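You operate a simulated robot arm through the tools that you are given. There is no shell and no other tool. Be economical: measure what you need, move in short steps, check, and stop when the job is done.

The job below is to be done with a simulated two-armed robot. You get a single attempt, and the scene is never put back.

TASK
Take the green roll carrier and leave it on the lower shelf of the steel rack. Put the black chock from the top of the grey slide plate on top of the brown sheet pair. Put the 5 filter cartridge from the top of the packing table on the top shelf of the steel rack and the 3 filter cartridge on top of the white wax slab there. Pull the sight glass flap open. The order is free. Set down upright: green roll carrier.

It is judged by the outcome, as a careful person would: the job done as asked, and still so three seconds after it is handed in. It fails if anything else is knocked over, pushed out of place, dropped, spilled or broken. Flat cloth is picked up by pressing the open fingertips on it (5 to 10 N) and closing them slowly along it; thin cloth reads only 2 to 8 mm in the jaws.

THE ROBOT
Two 7-joint arms with fingered hands on one trunk, on a base that drives. Base frame: it is fixed to the floor where the robot stands at the start and does not move with it; the origin is under the middle of the robot, x ahead of it, y to its left, z up. Readings come in m, degrees, newtons and seconds.
The left shoulder is at the start at [0.099, 0.173, 1.102], the right one opposite. With the tool pointing down near the work surface each hand reaches from about 0.46 to 0.82 m from the robot's upright axis, wherever it stands, measured 20 degrees to its own side. Places, roughly: lower shelf of the steel rack [0.7, 0.8, 0.6]; sight glass flap [-2.5, -3.2, 1.1]; top shelf of the steel rack [0.8, 0.8, 0.9]; wax slab (10x8x3 cm) [0.6, -0.2, 0.9]. Payload 3.5 kg a hand.
Tool frame (each hand has its own): the origin (TCP) lies between the finger pads and is the grasp point; the fingertips stand 0.03 m ahead of it; z points along the fingers, y is the line along which they close. The gripper opens to 0.104 m. The gripper's body begins 0.035 m behind the TCP. The gripper is a hand of 3 fingers: y runs from the thumb to the fingers, the wrist lies at [-0.015, -0.104, -0.178] in the tool frame.
Orientation is told as [roll, pitch, yaw] about the base's x, y, z axes, in that order, counted from this pose: with the fingers straight down and the wrist toward the robot, the tool's x, y and z point along [0, 1, 0], [1, 0, 0] and [0, 0, -1] of the base frame.

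THE INTERFACE
- The arms move only by the tool move_arm. It takes "left_increments", "right_increments" or both (then of equal length, played together; a hand with none holds still); each is a list of rows, each an object (a shift or turn left out is 0) with "delta_pos": the shift along the tool's x, y, z in m, a list of three; "delta_rot": the turn, a rotation vector about the tool's x, y, z in degrees, a list of three. In form: [{"delta_pos": [x, y, z], "delta_rot": [wx, wy, wz]}, ...]. A call has 1 to 8 rows; each row shifts and turns the commanded pose from where the row before left it, along the tool's axes as they then stand. Rows are played at 5 a second. More than 0.05 m and 8.6 degrees between two rows, and nothing of the call is played. Where a pose cannot be reached the arm comes as near as it can. A force on the tool above 40 N (or 10 N above the force at the start of the call, whichever is more), or a blocked arm, ends the call early, and 0.2 s more pass. In this call time passes only in rows, and 0.2 s behind the last. It gives the time, the measured TCP pose, the force on the tool (base axes), the opening and the grip force at its end, in the units of the frame above (readings bear some noise), with the torque about the TCP (base axes, N m) and any sound that the robot's microphone picked up, and new pictures: "pictures" is both (left out), scene, wrist or none (wrist: the cameras of the hands that moved).
- Cameras (640 x 400 px; columns grow to the right, rows downward): "scene" is now at [0.1967, -0.0215, 1.2708]; the picture's right is [-0.25, -0.97, 0.00], its down [-0.59, 0.15, -0.79] and it looks along [0.77, -0.20, -0.61] (base axes); focal length 214 px, centre (320, 200). "left" rides on the left gripper at [-0.064, -0.094, -0.117] in its tool frame; the picture's right is [-0.72, -0.33, 0.61], its down [0.64, -0.65, 0.40] and it looks along [0.27, 0.68, 0.68] (tool axes); focal length 238 px, centre (320, 200). "right" rides on the right gripper at [0.064, -0.094, -0.117] in its tool frame; the picture's right is [-0.72, 0.33, -0.61], its down [-0.64, -0.65, 0.40] and it looks along [-0.27, 0.68, 0.68] (tool axes); focal length 238 px, centre (320, 200). There is no depth. A picture from a camera that has moved, and an enlarged one, comes with that camera's place and axes in the base frame and with its lens.
- slide_trunk(by): slides the trunk up (or, below 0, down) by that many m; the arms and the scene camera ride with it, the base frame stays. It gives what a move gives, with no picture.
- roll_base(legs): drives the robot by 1 to 6 legs, each [ahead, left, turn to the left] in m, m and degrees, along the robot's own axes; the way and the turn of a leg run together, so that a leg with both is an arc; at most 1.5 m and 180 degrees a leg. The arms and the cameras ride along, it lands a little off, and it stops where it bumps. It gives what a move gives, and a new picture of the scene camera.
- finger_targets(index, middle, thumb_bend, thumb_turn, hand): sets how far each is bent, from 0 (flat) to 1 (curled in); at 0.3 the hand is open as for a grip, at 0.7 the pads meet at the TCP. One left out holds its place. A second passes; each finger stops where it meets its share of the squeeze, and holds until it gets a number again. It is the only way to open and close the hand. It gives what a move gives, with no picture; readings hold the bend of each and the force on the fingers (four entries, about 0 where the hand has none), thumb and palm. thumb_turn goes from beside the hand (0) to across from the fingers (1), as for a grip.
- pan_tilt(pan, tilt): turns the head with the scene camera to pan (to the left, within 86 degrees either way) and tilt (down, from -29 to 69), counted from straight ahead of the robot. It gives what a move gives, and a new picture of the scene camera.
- enlarge(camera, box): a new picture of the part [left, top, right, bottom] of that camera's present view, enlarged. The clock stands still meanwhile.
- finish_job(): hands the job in; it is judged then, once.

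Work in short steps. Places have to be worked out from the pictures, the camera data and where the tool is seen: move nearer, look again, correct. Check each grasp and each placing, and mend what went wrong. You have 165 turns and 260 pictures in all, those below and enlarged ones among them. Open the grippers and draw the arms clear of the work before you hand the job in, unless the task says otherwise.

The tools are called after ">>>" as name(argument=value, ...) on one line, values as JSON. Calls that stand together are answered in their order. move_arm: Moves the arms, as the interface text tells. Its arguments: {"type":"object","properties":{"left_increments":{"type":"array"},"right_increments":{"type":"array"},"pictures":{"type":"string","enum":["both","scene","wrist","none"]}},"required":[]} The other tools are called the same way: slide_trunk (by) slides the trunk up or down; finger_targets (index, middle, thumb_bend, thumb_turn, hand) moves the fingers one by one; roll_base (legs) drives the base; pan_tilt (pan, tilt) turns the head that bears the scene camera; enlarge (camera, box) takes an enlarged picture of a part of a camera's view; finish_job () hands the job in.

At the start:

```text
time: 0.0
left_position: [0.4718, -0.0319, 1.1362]
left_orientation: [0.0, 0.1, 0.1]
left_contact_force: [0.3, 0.2, -0.2]
left_ft_torque: [0.0, 0.0, 0.02]
left_grip_width: 0.1035
left_finger_force: 0.0
left_shape: jaw
left_bend: [0.3, 0.3, 0.3, 0.98]
left_finger forces: [0.0, 0.0, 0.1, 0.0, 0.0, 0.0]
right_position: [0.3959, -0.3813, 1.1701]
right_orientation: [0.0, 0.1, 0.0]
right_contact_force: [0.1, -0.8, -0.9]
right_ft_torque: [0.01, 0.02, 0.02]
right_grip_width: 0.1035
right_finger_force: 0.1
right_shape: jaw
right_bend: [0.3, 0.3, 0.3, 0.98]
right_finger forces: [0.1, 0.1, 0.0, 0.1, 0.1, 0.0]
trunk travel left (down, up): [-0.2, 0.554]
robot x, y, heading: [-0.0016, 0.0029, -0.2]
head pan, tilt: [-14.4, 37.5]
```

scene: 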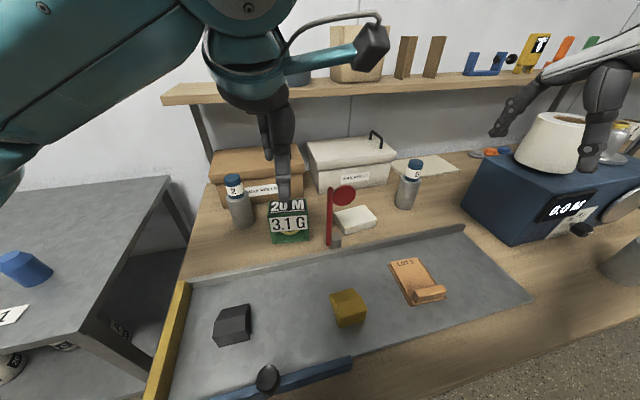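
right: 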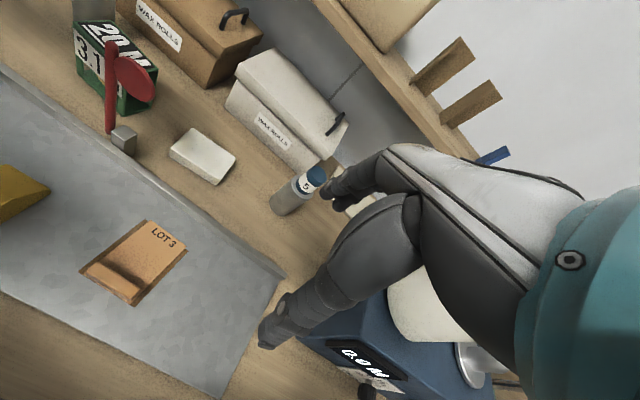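
left: 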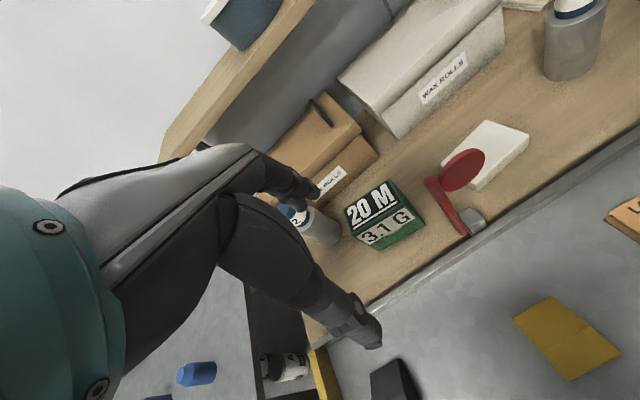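

The scene shows the packing table, and the steel rack on the left. I look at the rack first, then enlarge the table.

>>> pan_tilt(pan=45, tilt=40)

>>> pan_tilt(pan=-50, tilt=35)

```text
time: 1.3
left_position: [0.4711, -0.0321, 1.1363]
left_orientation: [0.0, 0.1, 0.1]
left_contact_force: [-0.5, -0.4, 0.3]
left_ft_torque: [-0.02, 0.0, 0.04]
left_grip_width: 0.1038
left_finger_force: 0.1
left_shape: jaw
left_bend: [0.3, 0.3, 0.3, 0.98]
left_finger forces: [0.1, 0.0, 0.0, 0.1, 0.1, 0.1]
right_position: [0.3945, -0.3805, 1.1695]
right_orientation: [-0.1, 0.0, 0.0]
right_contact_force: [-0.8, 0.4, 0.1]
right_ft_torque: [0.02, -0.01, -0.02]
right_grip_width: 0.1034
right_finger_force: 0.0
right_shape: jaw
right_bend: [0.3, 0.3, 0.3, 0.98]
right_finger forces: [0.1, 0.1, 0.1, 0.0, 0.0, 0.0]
trunk travel left (down, up): [-0.2, 0.554]
robot x, y, heading: [-0.0027, 0.0016, 0.1]
head pan, tilt: [45.0, 40.0]
camera scene: at [0.1729, 0.0601, 1.267], right [0.71, -0.71, 0.0], down [-0.45, -0.45, -0.77], along [0.54, 0.54, -0.64], focal length 214 px, centre (320, 200)
```

scene: 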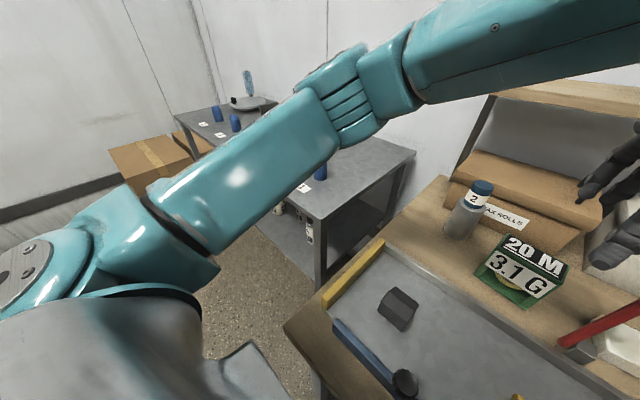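

```text
time: 3.0
left_position: [0.472, -0.0324, 1.1357]
left_orientation: [0.0, 0.0, 0.1]
left_contact_force: [0.4, -0.8, -0.3]
left_ft_torque: [-0.03, 0.01, 0.01]
left_grip_width: 0.1035
left_finger_force: 0.0
left_shape: jaw
left_bend: [0.3, 0.3, 0.3, 0.98]
left_finger forces: [0.0, 0.0, 0.0, 0.0, 0.0, 0.0]
right_position: [0.3948, -0.3809, 1.1689]
right_orientation: [0.0, 0.0, -0.1]
right_contact_force: [0.6, -0.2, -0.6]
right_ft_torque: [-0.01, -0.02, 0.0]
right_grip_width: 0.1038
right_finger_force: 0.1
right_shape: jaw
right_bend: [0.3, 0.3, 0.3, 0.98]
right_finger forces: [0.1, 0.0, 0.0, 0.0, 0.0, 0.0]
trunk travel left (down, up): [-0.2, 0.554]
robot x, y, heading: [-0.0003, -0.0002, -0.3]
head pan, tilt: [-50.0, 35.0]
camera scene: at [0.1694, -0.0674, 1.2746], right [-0.77, -0.64, 0.0], down [-0.37, 0.44, -0.82], along [0.53, -0.63, -0.57], focal length 214 px, centre (320, 200)
```

scene: 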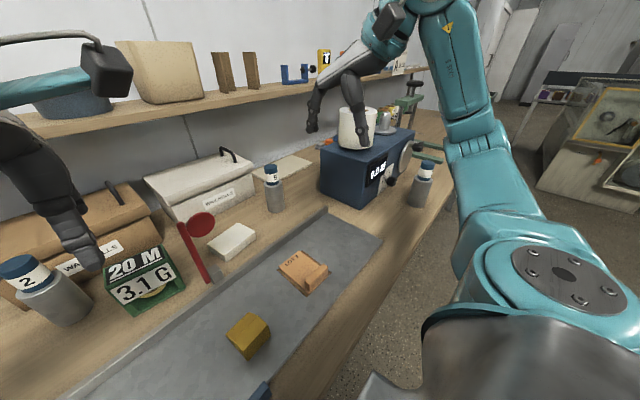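

I enlarge the parts to identify the objects: cartridges, brown sheet pair, carrier.

>>> enlarge(camera="scene", box=[230, 100, 470, 250])

>>> enlarge(camera="scene", box=[0, 150, 240, 300])

>>> enlarge(camera="scene", box=[220, 220, 350, 301])

```text
2.67 times, centred on (350, 175) of scene
camera zoom: at [0.1694, -0.0674, 1.2746], right [-0.77, -0.64, 0.0], down [-0.37, 0.44, -0.82], along [0.53, -0.63, -0.57], focal length 572 px, centre (240, 267)
```

zoom: 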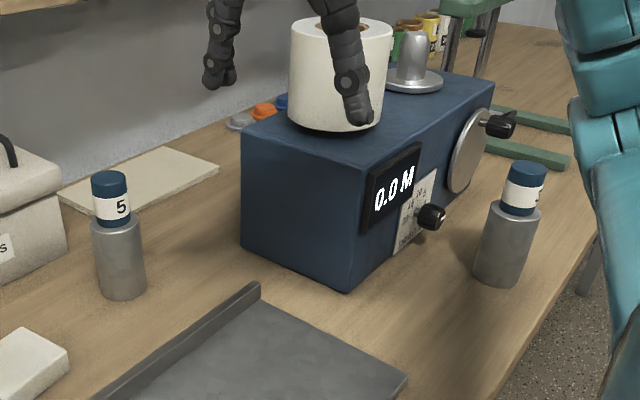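

```text
2.67 times, centred on (120, 225) of scene
camera zoom: at [0.1694, -0.0674, 1.2746], right [-0.77, -0.64, 0.0], down [-0.37, 0.44, -0.82], along [0.53, -0.63, -0.57], focal length 572 px, centre (853, 133)
```

zoom: 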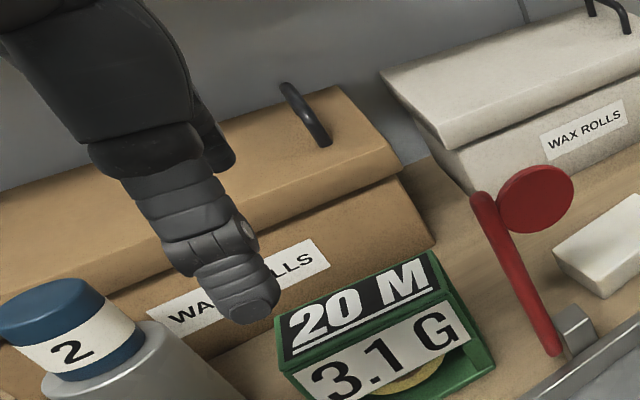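

```text
4.92 times, centred on (285, 260) of scene
camera zoom: at [0.1694, -0.0674, 1.2746], right [-0.77, -0.64, 0.0], down [-0.37, 0.44, -0.82], along [0.53, -0.63, -0.57], focal length 1056 px, centre (492, -98)
```

zoom: 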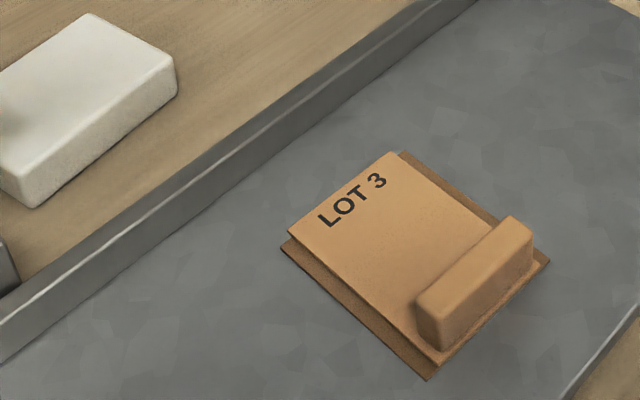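

I enlarge further: right-hand cartridge label, and the rear right region.

>>> enlarge(camera="scene", box=[395, 150, 459, 190])

>>> enlarge(camera="scene", box=[520, 60, 640, 135])

>>> pan_tilt(pan=70, tilt=30)

```text
10.00 times, centred on (427, 170) of scene
camera zoom: at [0.1694, -0.0674, 1.2746], right [-0.77, -0.64, 0.0], down [-0.37, 0.44, -0.82], along [0.53, -0.63, -0.57], focal length 2145 px, centre (-750, 500)
```

zoom: 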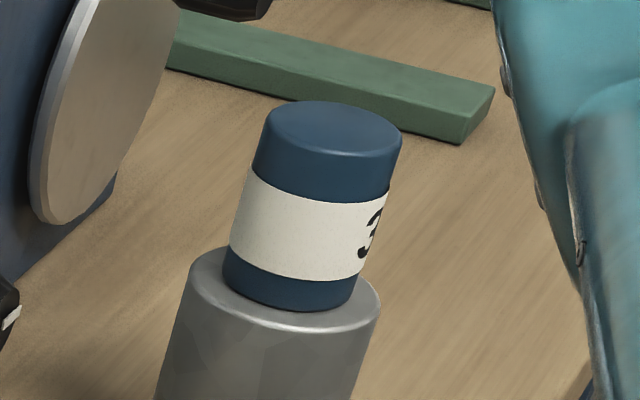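

```text
5.33 times, centred on (580, 98) of scene
camera zoom: at [0.1694, -0.0674, 1.2746], right [-0.77, -0.64, 0.0], down [-0.37, 0.44, -0.82], along [0.53, -0.63, -0.57], focal length 1144 px, centre (-1067, 747)
```

zoom: 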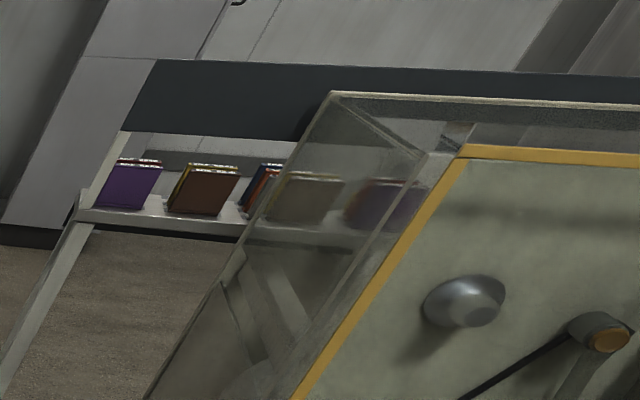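

```text
time: 5.0
left_position: [0.4718, -0.0318, 1.1359]
left_orientation: [0.0, 0.1, 0.1]
left_contact_force: [0.2, 0.4, 0.8]
left_ft_torque: [-0.01, -0.01, -0.04]
left_grip_width: 0.1037
left_finger_force: 0.1
left_shape: jaw
left_bend: [0.3, 0.3, 0.3, 0.98]
left_finger forces: [0.1, 0.0, 0.0, 0.0, 0.0, 0.0]
right_position: [0.3948, -0.3813, 1.1692]
right_orientation: [0.0, 0.0, -0.1]
right_contact_force: [0.5, -0.2, -0.1]
right_ft_torque: [-0.02, 0.0, 0.01]
right_grip_width: 0.1038
right_finger_force: 0.0
right_shape: jaw
right_bend: [0.3, 0.3, 0.3, 0.98]
right_finger forces: [0.1, 0.0, 0.0, 0.1, 0.1, 0.0]
trunk travel left (down, up): [-0.2, 0.554]
robot x, y, heading: [-0.0014, 0.0001, -0.1]
head pan, tilt: [70.0, 30.0]
camera scene: at [0.1438, 0.085, 1.2824], right [0.94, -0.34, 0.0], down [-0.17, -0.47, -0.87], along [0.3, 0.81, -0.5], focal length 214 px, centre (320, 200)
```

scene: 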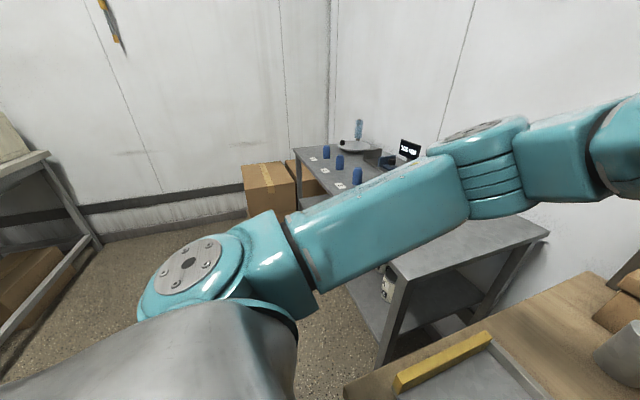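

The blue cylinders with white bands are the cartridges, standing in grey cups (2, 5, and 3 on the right). I back the robot off 0.15 m so that the chock is within reach, and look down at the plate.

>>> roll_base(legs=[[-0.15, 0, 0]])

>>> pan_tilt(pan=5, tilt=45)

```text
time: 6.4
left_position: [0.3222, -0.0311, 1.1365]
left_orientation: [0.0, 0.0, 0.0]
left_contact_force: [0.5, -0.2, 1.0]
left_ft_torque: [-0.03, 0.0, -0.02]
left_grip_width: 0.1034
left_finger_force: 0.0
left_shape: jaw
left_bend: [0.3, 0.3, 0.3, 0.98]
left_finger forces: [0.0, 0.0, 0.0, 0.0, 0.0, 0.0]
right_position: [0.2455, -0.3806, 1.17]
right_orientation: [-0.1, 0.1, 0.0]
right_contact_force: [0.0, 1.3, 1.3]
right_ft_torque: [0.0, -0.01, 0.01]
right_grip_width: 0.1039
right_finger_force: 0.1
right_shape: jaw
right_bend: [0.3, 0.3, 0.3, 0.98]
right_finger forces: [0.0, 0.0, 0.1, 0.0, 0.0, 0.1]
trunk travel left (down, up): [-0.2, 0.554]
robot x, y, heading: [-0.1533, 0.0019, 0.3]
head pan, tilt: [70.0, 30.0]
camera scene: at [-0.0064, 0.085, 1.2825], right [0.94, -0.34, 0.0], down [-0.17, -0.47, -0.87], along [0.3, 0.81, -0.5], focal length 214 px, centre (320, 200)
```

scene: 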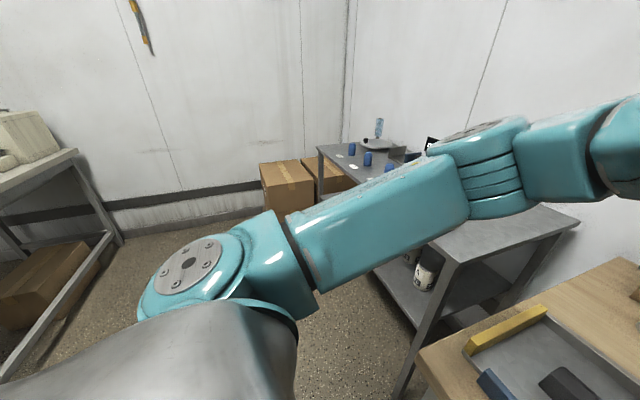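

```text
time: 7.7
left_position: [0.323, -0.0317, 1.1353]
left_orientation: [0.0, 0.1, 0.1]
left_contact_force: [0.3, -0.4, 0.1]
left_ft_torque: [0.02, -0.01, 0.04]
left_grip_width: 0.1037
left_finger_force: 0.0
left_shape: jaw
left_bend: [0.3, 0.3, 0.3, 0.98]
left_finger forces: [0.0, 0.0, 0.0, 0.0, 0.1, 0.1]
right_position: [0.2457, -0.3801, 1.1705]
right_orientation: [0.0, 0.1, -0.1]
right_contact_force: [-0.3, 1.0, 0.1]
right_ft_torque: [0.0, -0.02, -0.04]
right_grip_width: 0.1036
right_finger_force: 0.0
right_shape: jaw
right_bend: [0.3, 0.3, 0.3, 0.98]
right_finger forces: [0.1, 0.1, 0.0, 0.1, 0.0, 0.0]
trunk travel left (down, up): [-0.2, 0.554]
robot x, y, heading: [-0.1507, 0.0044, -0.0]
head pan, tilt: [5.0, 45.0]
camera scene: at [0.0447, 0.0072, 1.2598], right [0.09, -1.0, 0.0], down [-0.7, -0.06, -0.71], along [0.7, 0.06, -0.71], focal length 214 px, centre (320, 200)
```

scene: 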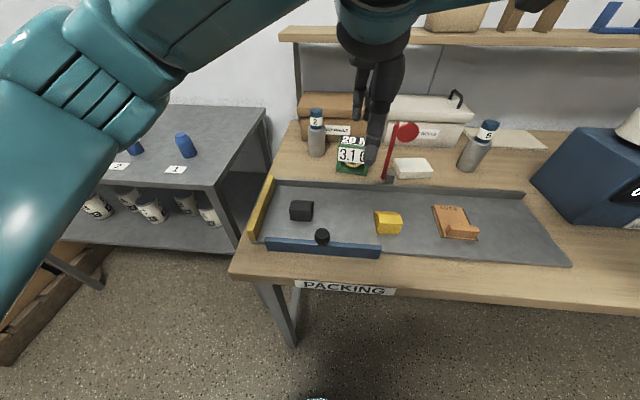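

Good view. I enlarge the rack, and the plate.

>>> enlarge(camera="scene", box=[60, 90, 280, 230])

>>> enlarge(camera="scene", box=[240, 100, 500, 265])

```text
2.86 times, centred on (170, 160) of scene
camera zoom: at [0.0447, 0.0072, 1.2598], right [0.09, -1.0, 0.0], down [-0.7, -0.06, -0.71], along [0.7, 0.06, -0.71], focal length 613 px, centre (749, 314)
```

zoom: 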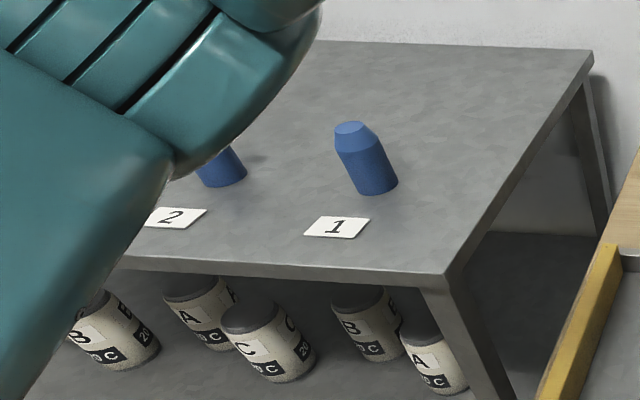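

```text
2.42 times, centred on (370, 182) of scene
camera zoom: at [0.0447, 0.0072, 1.2598], right [0.09, -1.0, 0.0], down [-0.7, -0.06, -0.71], along [0.7, 0.06, -0.71], focal length 520 px, centre (199, 242)
```

zoom: 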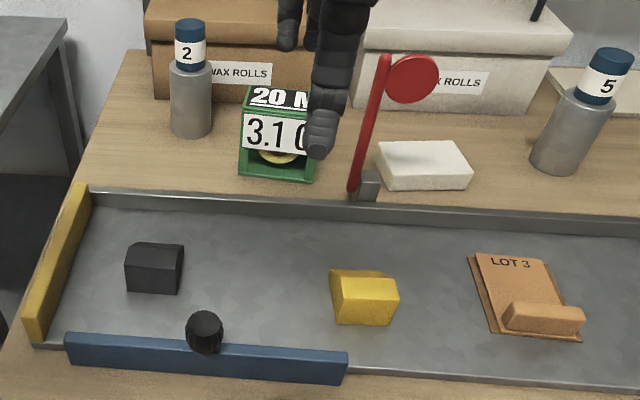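

Black chock is near (0.376, 0.074), sheet pair near (0.39, -0.286). I move the left hand above the chock.

>>> move_arm(left_increments=[{"delta_pos": [0.035, 0.018, 0.025]}, {"delta_pos": [0.035, 0.018, 0.025]}, {"delta_pos": [0.036, 0.017, 0.025]}, {"delta_pos": [0, 0, 0.04]}], pictures="both")

```text
time: 8.7
left_position: [0.3761, 0.0778, 1.019]
left_orientation: [0.1, 0.0, 0.1]
left_contact_force: [-0.8, -0.1, 0.3]
left_ft_torque: [-0.01, 0.0, 0.01]
left_grip_width: 0.1037
left_finger_force: 0.1
left_shape: jaw
left_bend: [0.3, 0.3, 0.3, 0.98]
left_finger forces: [0.1, 0.0, 0.1, 0.0, 0.0, 0.0]
right_position: [0.2463, -0.3798, 1.1698]
right_orientation: [-0.1, 0.1, 0.0]
right_contact_force: [-0.3, -0.5, -0.1]
right_ft_torque: [-0.01, 0.01, -0.03]
right_grip_width: 0.1039
right_finger_force: 0.1
right_shape: jaw
right_bend: [0.3, 0.3, 0.3, 0.98]
right_finger forces: [0.0, 0.1, 0.0, 0.0, 0.0, 0.2]
trunk travel left (down, up): [-0.2, 0.554]
robot x, y, heading: [-0.1464, -0.0036, -0.2]
head pan, tilt: [5.0, 45.0]
camera scene: at [0.0449, 0.0069, 1.2597], right [0.09, -1.0, 0.0], down [-0.7, -0.06, -0.71], along [0.7, 0.06, -0.71], focal length 214 px, centre (320, 200)
camera left: at [0.2812, 0.0139, 1.1357], right [-0.32, -0.72, -0.61], down [-0.65, 0.64, -0.4], along [0.68, 0.27, -0.68], focal length 238 px, centre (320, 200)
```

scene: 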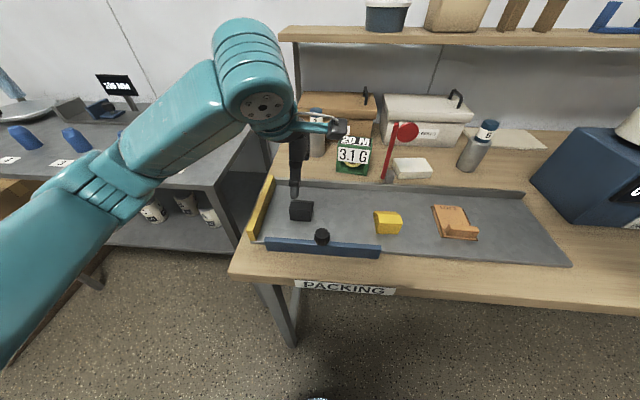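
left: 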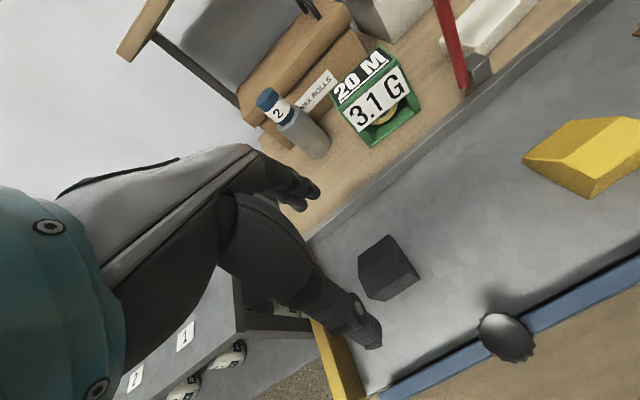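

The chock centre triangulates to about (0.38, 0.077), nearly below the TCP. I descend.

>>> move_arm(left_increments=[{"delta_pos": [0, 0.004, 0.04]}, {"delta_pos": [0, 0, 0.035]}, {"delta_pos": [0, 0, 0.025]}, {"delta_pos": [0, 0, 0.01]}], pictures="wrist")

>>> enlarge(camera="scene", box=[240, 100, 400, 260])

```text
time: 9.7
left_position: [0.3795, 0.0759, 0.9104]
left_orientation: [-0.1, 0.1, 0.2]
left_contact_force: [-0.4, -0.7, 0.4]
left_ft_torque: [0.01, -0.02, 0.0]
left_grip_width: 0.1037
left_finger_force: 0.0
left_shape: jaw
left_bend: [0.3, 0.3, 0.3, 0.98]
left_finger forces: [0.0, 0.0, 0.0, 0.0, 0.0, 0.0]
right_position: [0.2451, -0.3797, 1.1689]
right_orientation: [0.0, 0.1, 0.0]
right_contact_force: [0.3, 0.7, 0.6]
right_ft_torque: [0.06, 0.0, 0.0]
right_grip_width: 0.1035
right_finger_force: 0.1
right_shape: jaw
right_bend: [0.3, 0.3, 0.3, 0.98]
right_finger forces: [0.0, 0.0, 0.1, 0.1, 0.0, 0.0]
trunk travel left (down, up): [-0.2, 0.554]
robot x, y, heading: [-0.1479, 0.0021, 0.2]
head pan, tilt: [5.0, 45.0]
camera left: at [0.2859, 0.0133, 1.0276], right [-0.32, -0.72, -0.61], down [-0.65, 0.64, -0.4], along [0.68, 0.27, -0.68], focal length 238 px, centre (320, 200)
```

left: 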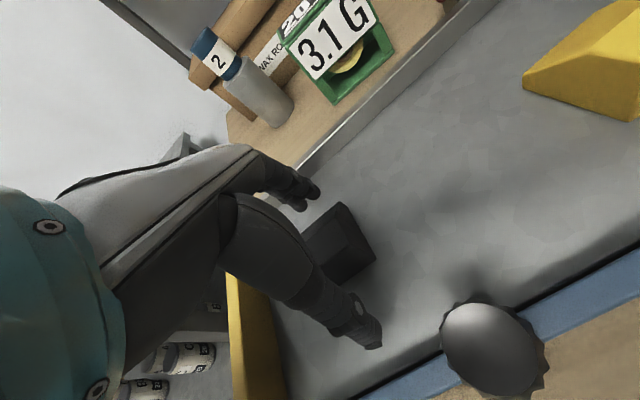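

```text
2.50 times, centred on (320, 180) of scene
camera zoom: at [0.0446, 0.0071, 1.2598], right [0.09, -1.0, 0.0], down [-0.7, -0.06, -0.71], along [0.7, 0.06, -0.71], focal length 536 px, centre (320, 250)
```

zoom: 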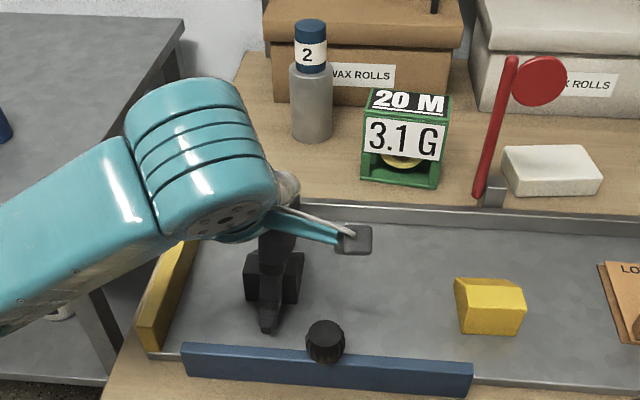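

The thumb is in front of the chock and the fingers behind it. I lower slightly more and close.

>>> move_arm(left_increments=[{"delta_pos": [0, 0, 0.008]}, {"delta_pos": [0, 0, 0.006]}], pictures="none")

>>> finger_targets(hand="left", index=0.7, middle=0.7, thumb_bend=0.7)

```text
time: 10.3
left_position: [0.3784, 0.0742, 0.897]
left_orientation: [0.0, 0.0, 0.1]
left_contact_force: [0.1, 0.2, 0.1]
left_ft_torque: [-0.02, 0.03, -0.02]
left_grip_width: 0.1038
left_finger_force: 0.0
left_shape: jaw
left_bend: [0.3, 0.3, 0.3, 0.98]
left_finger forces: [0.1, 0.0, 0.0, 0.0, 0.1, 0.1]
right_position: [0.2456, -0.3807, 1.1694]
right_orientation: [0.0, 0.0, 0.0]
right_contact_force: [-0.5, -0.2, -0.7]
right_ft_torque: [0.03, 0.01, -0.03]
right_grip_width: 0.1036
right_finger_force: 0.0
right_shape: jaw
right_bend: [0.3, 0.3, 0.3, 0.98]
right_finger forces: [0.0, 0.1, 0.0, 0.1, 0.1, 0.0]
trunk travel left (down, up): [-0.2, 0.554]
robot x, y, heading: [-0.153, 0.0003, 0.3]
head pan, tilt: [5.0, 45.0]
```

```text
time: 11.3
left_position: [0.3786, 0.0732, 0.8984]
left_orientation: [-0.1, -0.2, 0.2]
left_contact_force: [6.5, -0.3, 14.3]
left_ft_torque: [0.17, -0.76, -0.1]
left_grip_width: 0.0546
left_finger_force: 27.3
left_shape: fingers
left_bend: [0.5, 0.52, 0.52, 0.96]
left_finger forces: [13.0, 21.9, 0.0, 0.0, 19.8, 0.0]
right_position: [0.2451, -0.3813, 1.1701]
right_orientation: [0.0, 0.0, 0.0]
right_contact_force: [-1.1, -1.4, 0.2]
right_ft_torque: [-0.01, -0.03, -0.01]
right_grip_width: 0.1038
right_finger_force: 0.2
right_shape: jaw
right_bend: [0.3, 0.3, 0.3, 0.98]
right_finger forces: [0.0, 0.1, 0.0, 0.0, 0.1, 0.1]
trunk travel left (down, up): [-0.2, 0.554]
robot x, y, heading: [-0.1484, -0.0013, 0.1]
head pan, tilt: [5.0, 45.0]
```

Gripped at 55 mm width with some upward reaction. I lift slowly and check.

>>> move_arm(left_increments=[{"delta_pos": [0, 0, -0.01]}, {"delta_pos": [0, 0, -0.02]}, {"delta_pos": [0, 0, -0.03]}], pictures="wrist")

>>> enlarge(camera="scene", box=[240, 100, 500, 265])

```text
time: 12.1
left_position: [0.3792, 0.0727, 0.9572]
left_orientation: [0.0, 0.0, 0.1]
left_contact_force: [0.6, 0.2, -0.5]
left_ft_torque: [-0.01, -0.01, -0.01]
left_grip_width: 0.0545
left_finger_force: 21.3
left_shape: fingers
left_bend: [0.5, 0.53, 0.52, 0.96]
left_finger forces: [11.7, 9.6, 0.1, 0.0, 21.3, 0.0]
right_position: [0.2455, -0.3805, 1.1686]
right_orientation: [0.0, 0.0, 0.0]
right_contact_force: [0.6, -0.3, 0.0]
right_ft_torque: [-0.01, 0.03, -0.01]
right_grip_width: 0.1037
right_finger_force: 0.1
right_shape: jaw
right_bend: [0.3, 0.3, 0.3, 0.98]
right_finger forces: [0.0, 0.0, 0.0, 0.0, 0.0, 0.1]
trunk travel left (down, up): [-0.2, 0.554]
robot x, y, heading: [-0.1503, 0.0013, 0.3]
head pan, tilt: [5.0, 45.0]
camera left: at [0.2851, 0.0108, 1.0745], right [-0.33, -0.72, -0.61], down [-0.65, 0.64, -0.4], along [0.68, 0.27, -0.68], focal length 238 px, centre (320, 200)
```

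left: 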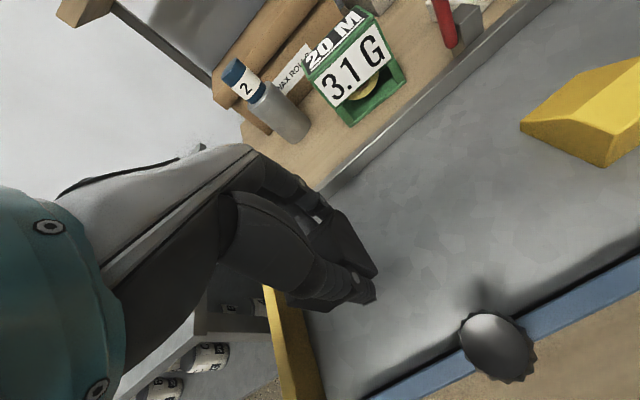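

```text
2.42 times, centred on (370, 182) of scene
camera zoom: at [0.0445, 0.0072, 1.2598], right [0.09, -1.0, 0.0], down [-0.7, -0.06, -0.71], along [0.7, 0.06, -0.71], focal length 520 px, centre (199, 242)
```

zoom: 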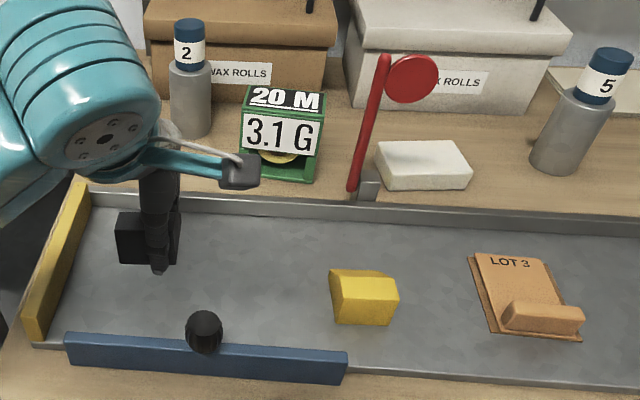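

The chock is held. I raise the hand and drive right 0.36 m so the left hand comes over the sheet pair.

>>> move_arm(left_increments=[{"delta_pos": [0, 0, -0.04]}, {"delta_pos": [0, 0, -0.02]}], pictures="none")

>>> roll_base(legs=[[0, -0.36, 0]])

```text
time: 12.7
left_position: [0.379, 0.0705, 1.0172]
left_orientation: [0.0, 0.2, 0.1]
left_contact_force: [-1.4, -0.1, -1.3]
left_ft_torque: [0.02, 0.01, -0.01]
left_grip_width: 0.0548
left_finger_force: 21.2
left_shape: fingers
left_bend: [0.5, 0.53, 0.52, 0.96]
left_finger forces: [11.6, 9.6, 0.0, 0.0, 21.2, 0.1]
right_position: [0.2462, -0.3798, 1.1698]
right_orientation: [-0.1, 0.0, 0.0]
right_contact_force: [-0.2, 0.0, -0.2]
right_ft_torque: [0.01, -0.02, -0.01]
right_grip_width: 0.1037
right_finger_force: 0.1
right_shape: jaw
right_bend: [0.3, 0.3, 0.3, 0.98]
right_finger forces: [0.0, 0.0, 0.0, 0.0, 0.0, 0.0]
trunk travel left (down, up): [-0.2, 0.554]
robot x, y, heading: [-0.1485, 0.0001, -0.1]
head pan, tilt: [5.0, 45.0]
```

```text
time: 15.1
left_position: [0.3784, -0.2983, 1.0162]
left_orientation: [0.1, 0.1, -0.2]
left_contact_force: [-0.1, 0.5, 0.7]
left_ft_torque: [-0.03, 0.03, 0.0]
left_grip_width: 0.0545
left_finger_force: 21.6
left_shape: fingers
left_bend: [0.5, 0.53, 0.52, 0.96]
left_finger forces: [11.7, 9.6, 0.1, 0.0, 21.3, 0.0]
right_position: [0.2433, -0.7505, 1.1691]
right_orientation: [-0.1, 0.0, -0.3]
right_contact_force: [-0.4, -1.0, 0.2]
right_ft_torque: [0.04, 0.0, 0.01]
right_grip_width: 0.1037
right_finger_force: 0.0
right_shape: jaw
right_bend: [0.3, 0.3, 0.3, 0.98]
right_finger forces: [0.1, 0.0, 0.0, 0.0, 0.0, 0.0]
trunk travel left (down, up): [-0.2, 0.554]
robot x, y, heading: [-0.1485, -0.3689, -0.2]
head pan, tilt: [5.0, 45.0]
camera scene: at [0.044, -0.3614, 1.2598], right [0.08, -1.0, 0.0], down [-0.7, -0.06, -0.71], along [0.7, 0.06, -0.71], focal length 214 px, centre (320, 200)
```

scene: 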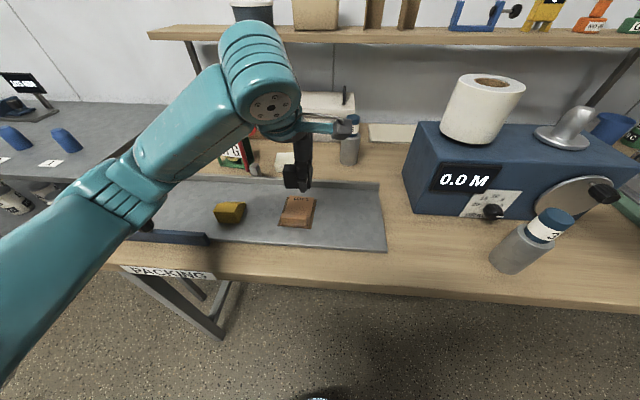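

I check where the sheets are from this view.

>>> enlarge(camera="scene", box=[240, 130, 380, 250])

>>> enlarge(camera="left", box=[0, 0, 640, 400])

```text
3.33 times, centred on (310, 190) of scene
camera zoom: at [0.044, -0.3614, 1.2598], right [0.08, -1.0, 0.0], down [-0.7, -0.06, -0.71], along [0.7, 0.06, -0.71], focal length 715 px, centre (353, 233)
```

zoom: 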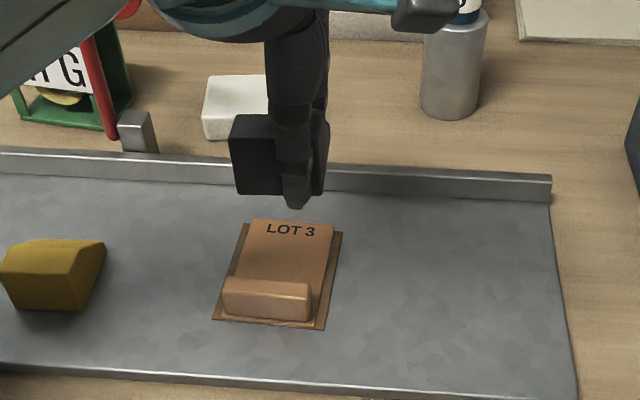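

```text
1.00 times, centred on (320, 200) of left
camera zoom: at [0.2839, -0.361, 1.1338], right [-0.33, -0.72, -0.61], down [-0.65, 0.64, -0.4], along [0.68, 0.27, -0.68], focal length 238 px, centre (320, 200)
```

zoom: 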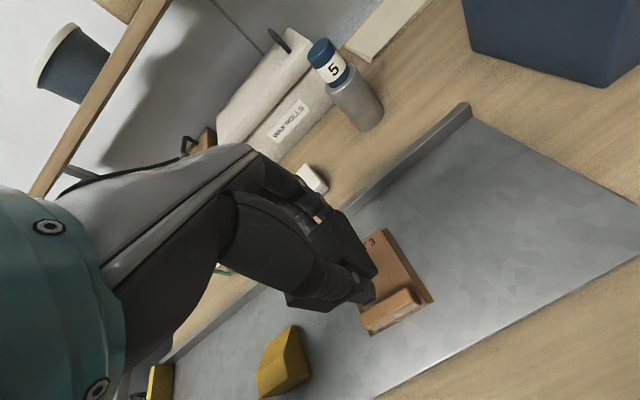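

I shift to (0.403, -0.284) and lower until the chock touches the sheets.

>>> move_arm(left_increments=[{"delta_pos": [0.014, 0.025, 0]}, {"delta_pos": [0, 0, 0.04]}, {"delta_pos": [0, 0, 0.04]}, {"delta_pos": [0, 0, 0.01]}], pictures="none")

>>> enlarge(camera="scene", box=[240, 130, 380, 250])

```text
time: 16.1
left_position: [0.4049, -0.2865, 0.9252]
left_orientation: [0.1, 0.1, -0.1]
left_contact_force: [-0.4, 0.1, -0.5]
left_ft_torque: [0.0, 0.02, -0.03]
left_grip_width: 0.0549
left_finger_force: 20.9
left_shape: fingers
left_bend: [0.5, 0.53, 0.52, 0.96]
left_finger forces: [11.7, 9.5, 0.0, 0.0, 21.2, 0.0]
right_position: [0.2425, -0.749, 1.1694]
right_orientation: [-0.1, -0.1, -0.4]
right_contact_force: [-0.1, 0.2, 0.7]
right_ft_torque: [-0.01, -0.03, -0.05]
right_grip_width: 0.1038
right_finger_force: 0.1
right_shape: jaw
right_bend: [0.3, 0.3, 0.3, 0.98]
right_finger forces: [0.0, 0.1, 0.0, 0.0, 0.1, 0.1]
trunk travel left (down, up): [-0.2, 0.554]
robot x, y, heading: [-0.153, -0.3678, -0.0]
head pan, tilt: [5.0, 45.0]
```

```text
3.33 times, centred on (310, 190) of scene
camera zoom: at [0.0439, -0.3608, 1.2598], right [0.08, -1.0, 0.0], down [-0.7, -0.06, -0.71], along [0.7, 0.06, -0.71], focal length 715 px, centre (353, 233)
```

zoom: 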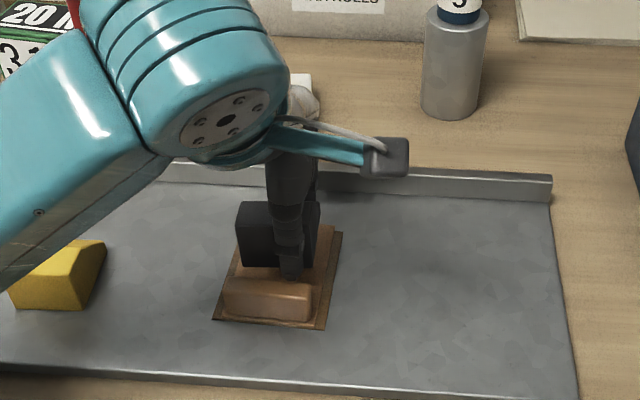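

Slight shift (+4 mm x, -6 mm y) to centre and clear the bar, then lower slowly.

>>> move_arm(left_increments=[{"delta_pos": [-0.006, 0.004, 0]}, {"delta_pos": [0, 0, 0.008]}, {"delta_pos": [0, 0, 0.006]}], pictures="none")

>>> enlarge(camera="scene", box=[240, 130, 380, 250])

>>> enlarge(camera="left", box=[260, 180, 500, 380])

```text
time: 16.9
left_position: [0.4072, -0.2912, 0.9124]
left_orientation: [0.0, 0.0, -0.1]
left_contact_force: [-0.5, -0.5, -0.8]
left_ft_torque: [-0.04, 0.0, 0.03]
left_grip_width: 0.0548
left_finger_force: 21.0
left_shape: fingers
left_bend: [0.5, 0.53, 0.52, 0.96]
left_finger forces: [11.6, 9.4, 0.1, 0.1, 21.1, 0.0]
right_position: [0.2439, -0.7497, 1.1696]
right_orientation: [0.0, -0.1, -0.3]
right_contact_force: [-0.7, -0.6, 0.3]
right_ft_torque: [-0.03, -0.02, 0.0]
right_grip_width: 0.1038
right_finger_force: 0.0
right_shape: jaw
right_bend: [0.3, 0.3, 0.3, 0.98]
right_finger forces: [0.0, 0.0, 0.0, 0.0, 0.1, 0.1]
trunk travel left (down, up): [-0.2, 0.554]
robot x, y, heading: [-0.1509, -0.363, -0.2]
head pan, tilt: [5.0, 45.0]
```

```text
3.33 times, centred on (310, 190) of scene
camera zoom: at [0.044, -0.3608, 1.2598], right [0.08, -1.0, 0.0], down [-0.7, -0.06, -0.71], along [0.7, 0.06, -0.71], focal length 715 px, centre (353, 233)
```

zoom: 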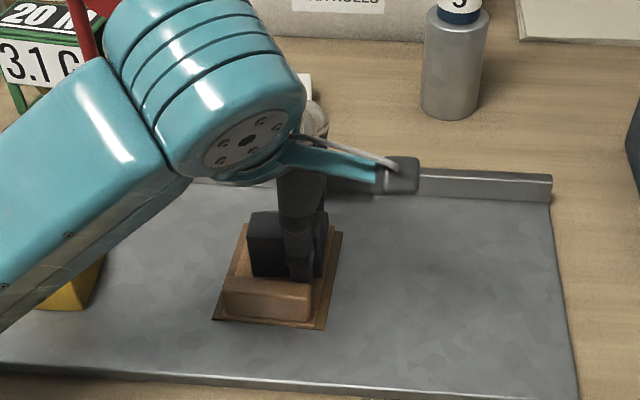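

```text
2.00 times, centred on (380, 280) of left
camera zoom: at [0.3131, -0.3537, 1.0292], right [-0.33, -0.72, -0.61], down [-0.65, 0.64, -0.4], along [0.68, 0.27, -0.68], focal length 477 px, centre (200, 40)
```

zoom: 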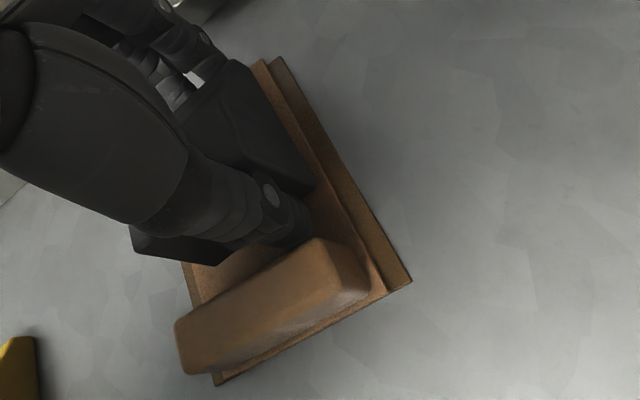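

It clears the bar. I lower in small steps until contact.

>>> move_arm(left_increments=[{"delta_pos": [0, 0.001, 0.003]}, {"delta_pos": [0, 0, 0.002]}, {"delta_pos": [0, 0, 0.001]}], pictures="none")

```text
time: 17.7
left_position: [0.408, -0.2911, 0.9077]
left_orientation: [-0.1, 0.0, -0.2]
left_contact_force: [0.6, -1.0, -0.7]
left_ft_torque: [0.02, -0.04, 0.01]
left_grip_width: 0.0546
left_finger_force: 21.1
left_shape: fingers
left_bend: [0.5, 0.53, 0.52, 0.96]
left_finger forces: [11.7, 9.6, 0.1, 0.0, 21.1, 0.0]
right_position: [0.243, -0.7497, 1.1699]
right_orientation: [-0.1, -0.1, -0.3]
right_contact_force: [-0.1, -0.2, -0.7]
right_ft_torque: [0.02, 0.0, 0.03]
right_grip_width: 0.1036
right_finger_force: 0.0
right_shape: jaw
right_bend: [0.3, 0.3, 0.3, 0.98]
right_finger forces: [0.0, 0.0, 0.0, 0.1, 0.0, 0.0]
trunk travel left (down, up): [-0.2, 0.554]
robot x, y, heading: [-0.149, -0.3645, -0.2]
head pan, tilt: [5.0, 45.0]
```

No contact yet; I go on.

>>> move_arm(left_increments=[{"delta_pos": [0, 0, 0.002]}, {"delta_pos": [0, 0, 0.0015]}, {"delta_pos": [0, 0, 0.0015]}], pictures="none")

```text
time: 18.5
left_position: [0.4083, -0.2915, 0.9043]
left_orientation: [-0.1, -0.2, -0.1]
left_contact_force: [-0.1, -1.4, 9.0]
left_ft_torque: [0.21, -0.31, -0.01]
left_grip_width: 0.0545
left_finger_force: 24.6
left_shape: fingers
left_bend: [0.51, 0.53, 0.52, 0.95]
left_finger forces: [11.5, 15.4, 0.1, 0.1, 22.0, 0.1]
right_position: [0.2421, -0.7503, 1.1698]
right_orientation: [0.0, 0.0, -0.3]
right_contact_force: [0.4, 0.4, -0.3]
right_ft_torque: [-0.01, 0.0, -0.01]
right_grip_width: 0.1037
right_finger_force: 0.2
right_shape: jaw
right_bend: [0.3, 0.3, 0.3, 0.98]
right_finger forces: [0.0, 0.0, 0.0, 0.1, 0.1, 0.0]
trunk travel left (down, up): [-0.2, 0.554]
robot x, y, heading: [-0.1498, -0.3654, -0.1]
head pan, tilt: [5.0, 45.0]
```

Contact at 9 N. I ease 2 mm, then release the fingers while keeping the thumb, then check.

>>> move_arm(left_increments=[{"delta_pos": [0, 0, -0.001]}], pictures="none")

>>> finger_targets(hand="left", index=0.42, middle=0.42)

>>> enlarge(camera="left", box=[260, 180, 500, 380])

```text
time: 18.9
left_position: [0.409, -0.2918, 0.9045]
left_orientation: [-0.1, -0.1, -0.2]
left_contact_force: [0.9, -2.3, 9.4]
left_ft_torque: [0.11, -0.35, -0.02]
left_grip_width: 0.0546
left_finger_force: 24.8
left_shape: fingers
left_bend: [0.51, 0.53, 0.52, 0.95]
left_finger forces: [11.5, 15.7, 0.1, 0.0, 21.7, 0.0]
right_position: [0.2412, -0.7502, 1.1698]
right_orientation: [0.0, 0.1, -0.3]
right_contact_force: [-0.2, -0.9, -0.8]
right_ft_torque: [0.01, -0.01, 0.04]
right_grip_width: 0.1036
right_finger_force: 0.0
right_shape: jaw
right_bend: [0.3, 0.3, 0.3, 0.98]
right_finger forces: [0.0, 0.0, 0.0, 0.0, 0.1, 0.1]
trunk travel left (down, up): [-0.2, 0.554]
robot x, y, heading: [-0.1512, -0.3662, -0.3]
head pan, tilt: [5.0, 45.0]
```

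```text
time: 19.9
left_position: [0.4099, -0.2902, 0.9022]
left_orientation: [0.1, 0.1, -0.2]
left_contact_force: [-0.4, -0.4, -0.4]
left_ft_torque: [0.01, -0.01, 0.02]
left_grip_width: 0.0565
left_finger_force: 5.9
left_shape: fingers
left_bend: [0.39, 0.4, 0.6, 0.97]
left_finger forces: [3.2, 2.3, 0.1, 0.1, 5.9, 0.0]
right_position: [0.2435, -0.7499, 1.1694]
right_orientation: [0.0, 0.0, -0.3]
right_contact_force: [0.6, 0.5, 1.1]
right_ft_torque: [-0.01, 0.03, 0.04]
right_grip_width: 0.1037
right_finger_force: 0.1
right_shape: jaw
right_bend: [0.3, 0.3, 0.3, 0.98]
right_finger forces: [0.0, 0.0, 0.1, 0.1, 0.0, 0.1]
trunk travel left (down, up): [-0.2, 0.554]
robot x, y, heading: [-0.1511, -0.3618, -0.4]
head pan, tilt: [5.0, 45.0]
```

```text
2.00 times, centred on (380, 280) of left
camera zoom: at [0.3145, -0.3525, 1.0192], right [-0.33, -0.72, -0.61], down [-0.65, 0.64, -0.4], along [0.68, 0.27, -0.68], focal length 477 px, centre (200, 40)
```

zoom: 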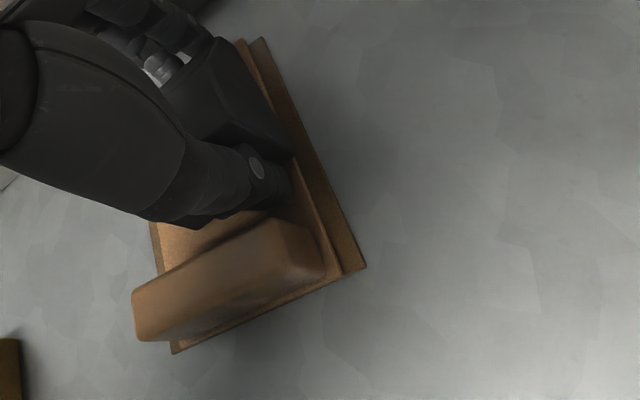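

The thumb followed to 0.6, so the chock may have slid forward. I check the scene.

>>> enlarge(camera="scene", box=[250, 160, 370, 250])

```text
4.44 times, centred on (310, 205) of scene
camera zoom: at [0.0439, -0.3608, 1.2597], right [0.08, -1.0, 0.0], down [-0.7, -0.06, -0.71], along [0.7, 0.06, -0.71], focal length 953 px, centre (364, 178)
```

zoom: 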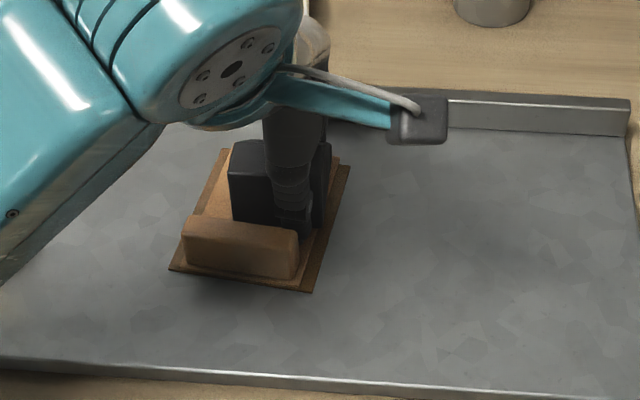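

Chock and sheets seem to have moved together by under 1 cm; the chock still lies on the sheets. I open the fingers with the thumb held near its spot, then lift.

>>> finger_targets(hand="left", index=0.3, middle=0.3, thumb_bend=0.57)

>>> move_arm(left_increments=[{"delta_pos": [0, -0.001, -0.02]}, {"delta_pos": [0, 0, -0.03]}, {"delta_pos": [0, 0, -0.04]}, {"delta_pos": [0.03, -0.03, -0.04]}, {"delta_pos": [0.04, -0.03, -0.04]}], pictures="both")

>>> enlarge(camera="scene", box=[250, 160, 370, 250])

```text
time: 20.9
left_position: [0.4095, -0.2902, 0.9019]
left_orientation: [0.0, 0.1, -0.1]
left_contact_force: [0.0, 0.6, 0.3]
left_ft_torque: [-0.02, 0.0, 0.0]
left_grip_width: 0.0697
left_finger_force: 0.1
left_shape: fingers
left_bend: [0.3, 0.3, 0.56, 0.97]
left_finger forces: [0.1, 0.0, 0.1, 0.0, 0.1, 0.0]
right_position: [0.2431, -0.7493, 1.1695]
right_orientation: [0.0, 0.1, -0.4]
right_contact_force: [0.0, -0.5, 1.0]
right_ft_torque: [-0.02, 0.01, -0.03]
right_grip_width: 0.1035
right_finger_force: 0.0
right_shape: jaw
right_bend: [0.3, 0.3, 0.3, 0.98]
right_finger forces: [0.0, 0.1, 0.0, 0.1, 0.0, 0.0]
trunk travel left (down, up): [-0.2, 0.554]
robot x, y, heading: [-0.1505, -0.3678, -0.3]
head pan, tilt: [5.0, 45.0]
```

```text
refused: row 4 steps farther than a row can; nothing moved
```

```text
4.44 times, centred on (310, 205) of scene
camera zoom: at [0.0439, -0.3608, 1.2598], right [0.08, -1.0, 0.0], down [-0.7, -0.06, -0.71], along [0.7, 0.06, -0.71], focal length 953 px, centre (364, 178)
```

zoom: 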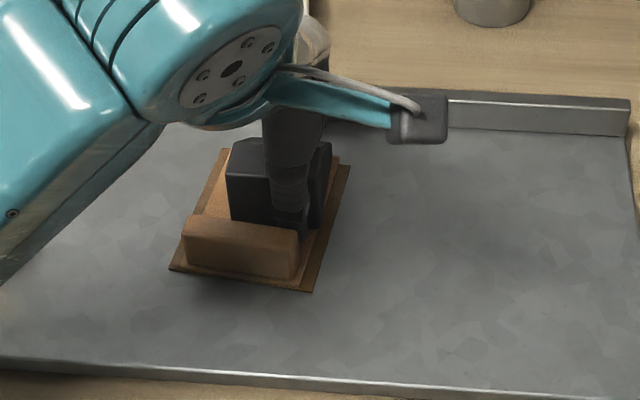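

Released. I lift off straight up, then back.

>>> move_arm(left_increments=[{"delta_pos": [0, -0.001, -0.02]}, {"delta_pos": [0, 0, -0.03]}, {"delta_pos": [0, 0, -0.04]}, {"delta_pos": [0, 0, -0.045]}, {"delta_pos": [0, 0, -0.045]}, {"delta_pos": [0.03, -0.03, -0.02]}, {"delta_pos": [0.03, -0.03, 0]}, {"delta_pos": [0.03, -0.03, 0]}], pictures="scene")

>>> enlarge(camera="scene", box=[250, 160, 370, 250])

>>> enlarge(camera="scene", box=[400, 60, 640, 290])

```text
time: 22.7
left_position: [0.3181, -0.2014, 1.1001]
left_orientation: [0.0, 0.0, -0.1]
left_contact_force: [-0.7, 1.0, 0.1]
left_ft_torque: [-0.05, 0.02, 0.03]
left_grip_width: 0.0696
left_finger_force: 0.1
left_shape: fingers
left_bend: [0.3, 0.3, 0.56, 0.97]
left_finger forces: [0.0, 0.0, 0.0, 0.0, 0.0, 0.0]
right_position: [0.2423, -0.7484, 1.1697]
right_orientation: [0.1, 0.0, -0.3]
right_contact_force: [-0.6, 0.3, -0.2]
right_ft_torque: [-0.04, -0.03, 0.02]
right_grip_width: 0.1038
right_finger_force: 0.0
right_shape: jaw
right_bend: [0.3, 0.3, 0.3, 0.98]
right_finger forces: [0.0, 0.0, 0.0, 0.0, 0.1, 0.0]
trunk travel left (down, up): [-0.2, 0.554]
robot x, y, heading: [-0.147, -0.3672, -0.3]
head pan, tilt: [5.0, 45.0]
camera scene: at [0.0434, -0.3602, 1.2599], right [0.08, -1.0, 0.0], down [-0.7, -0.06, -0.71], along [0.7, 0.06, -0.71], focal length 214 px, centre (320, 200)
```

scene: 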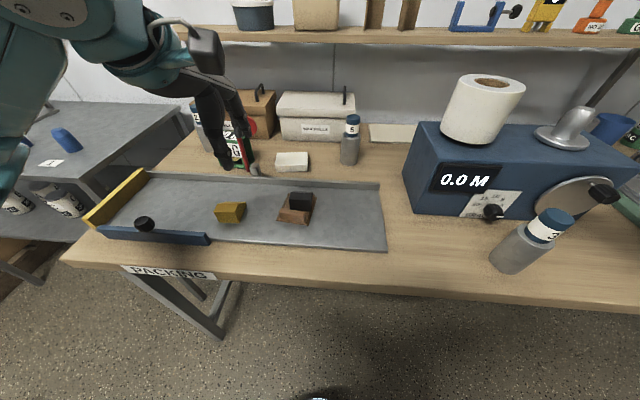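

```text
4.44 times, centred on (310, 205) of scene
camera zoom: at [0.0434, -0.3602, 1.2599], right [0.08, -1.0, 0.0], down [-0.7, -0.06, -0.71], along [0.7, 0.06, -0.71], focal length 953 px, centre (364, 178)
```

zoom: 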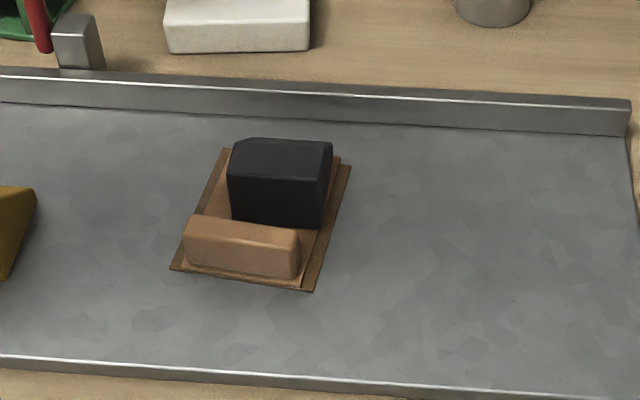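

```text
1.74 times, centred on (520, 175) of scene
camera zoom: at [0.0434, -0.3602, 1.2599], right [0.08, -1.0, 0.0], down [-0.7, -0.06, -0.71], along [0.7, 0.06, -0.71], focal length 373 px, centre (-28, 244)
```

zoom: 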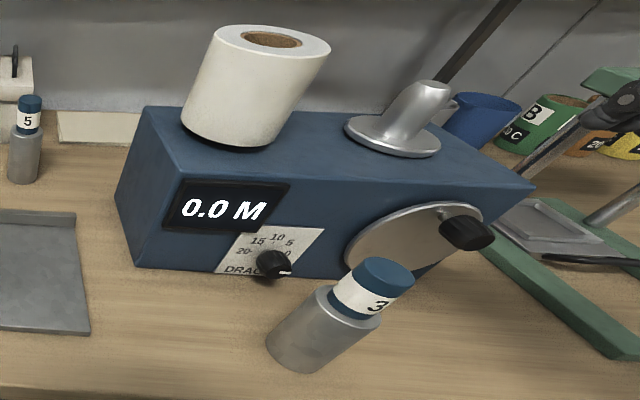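

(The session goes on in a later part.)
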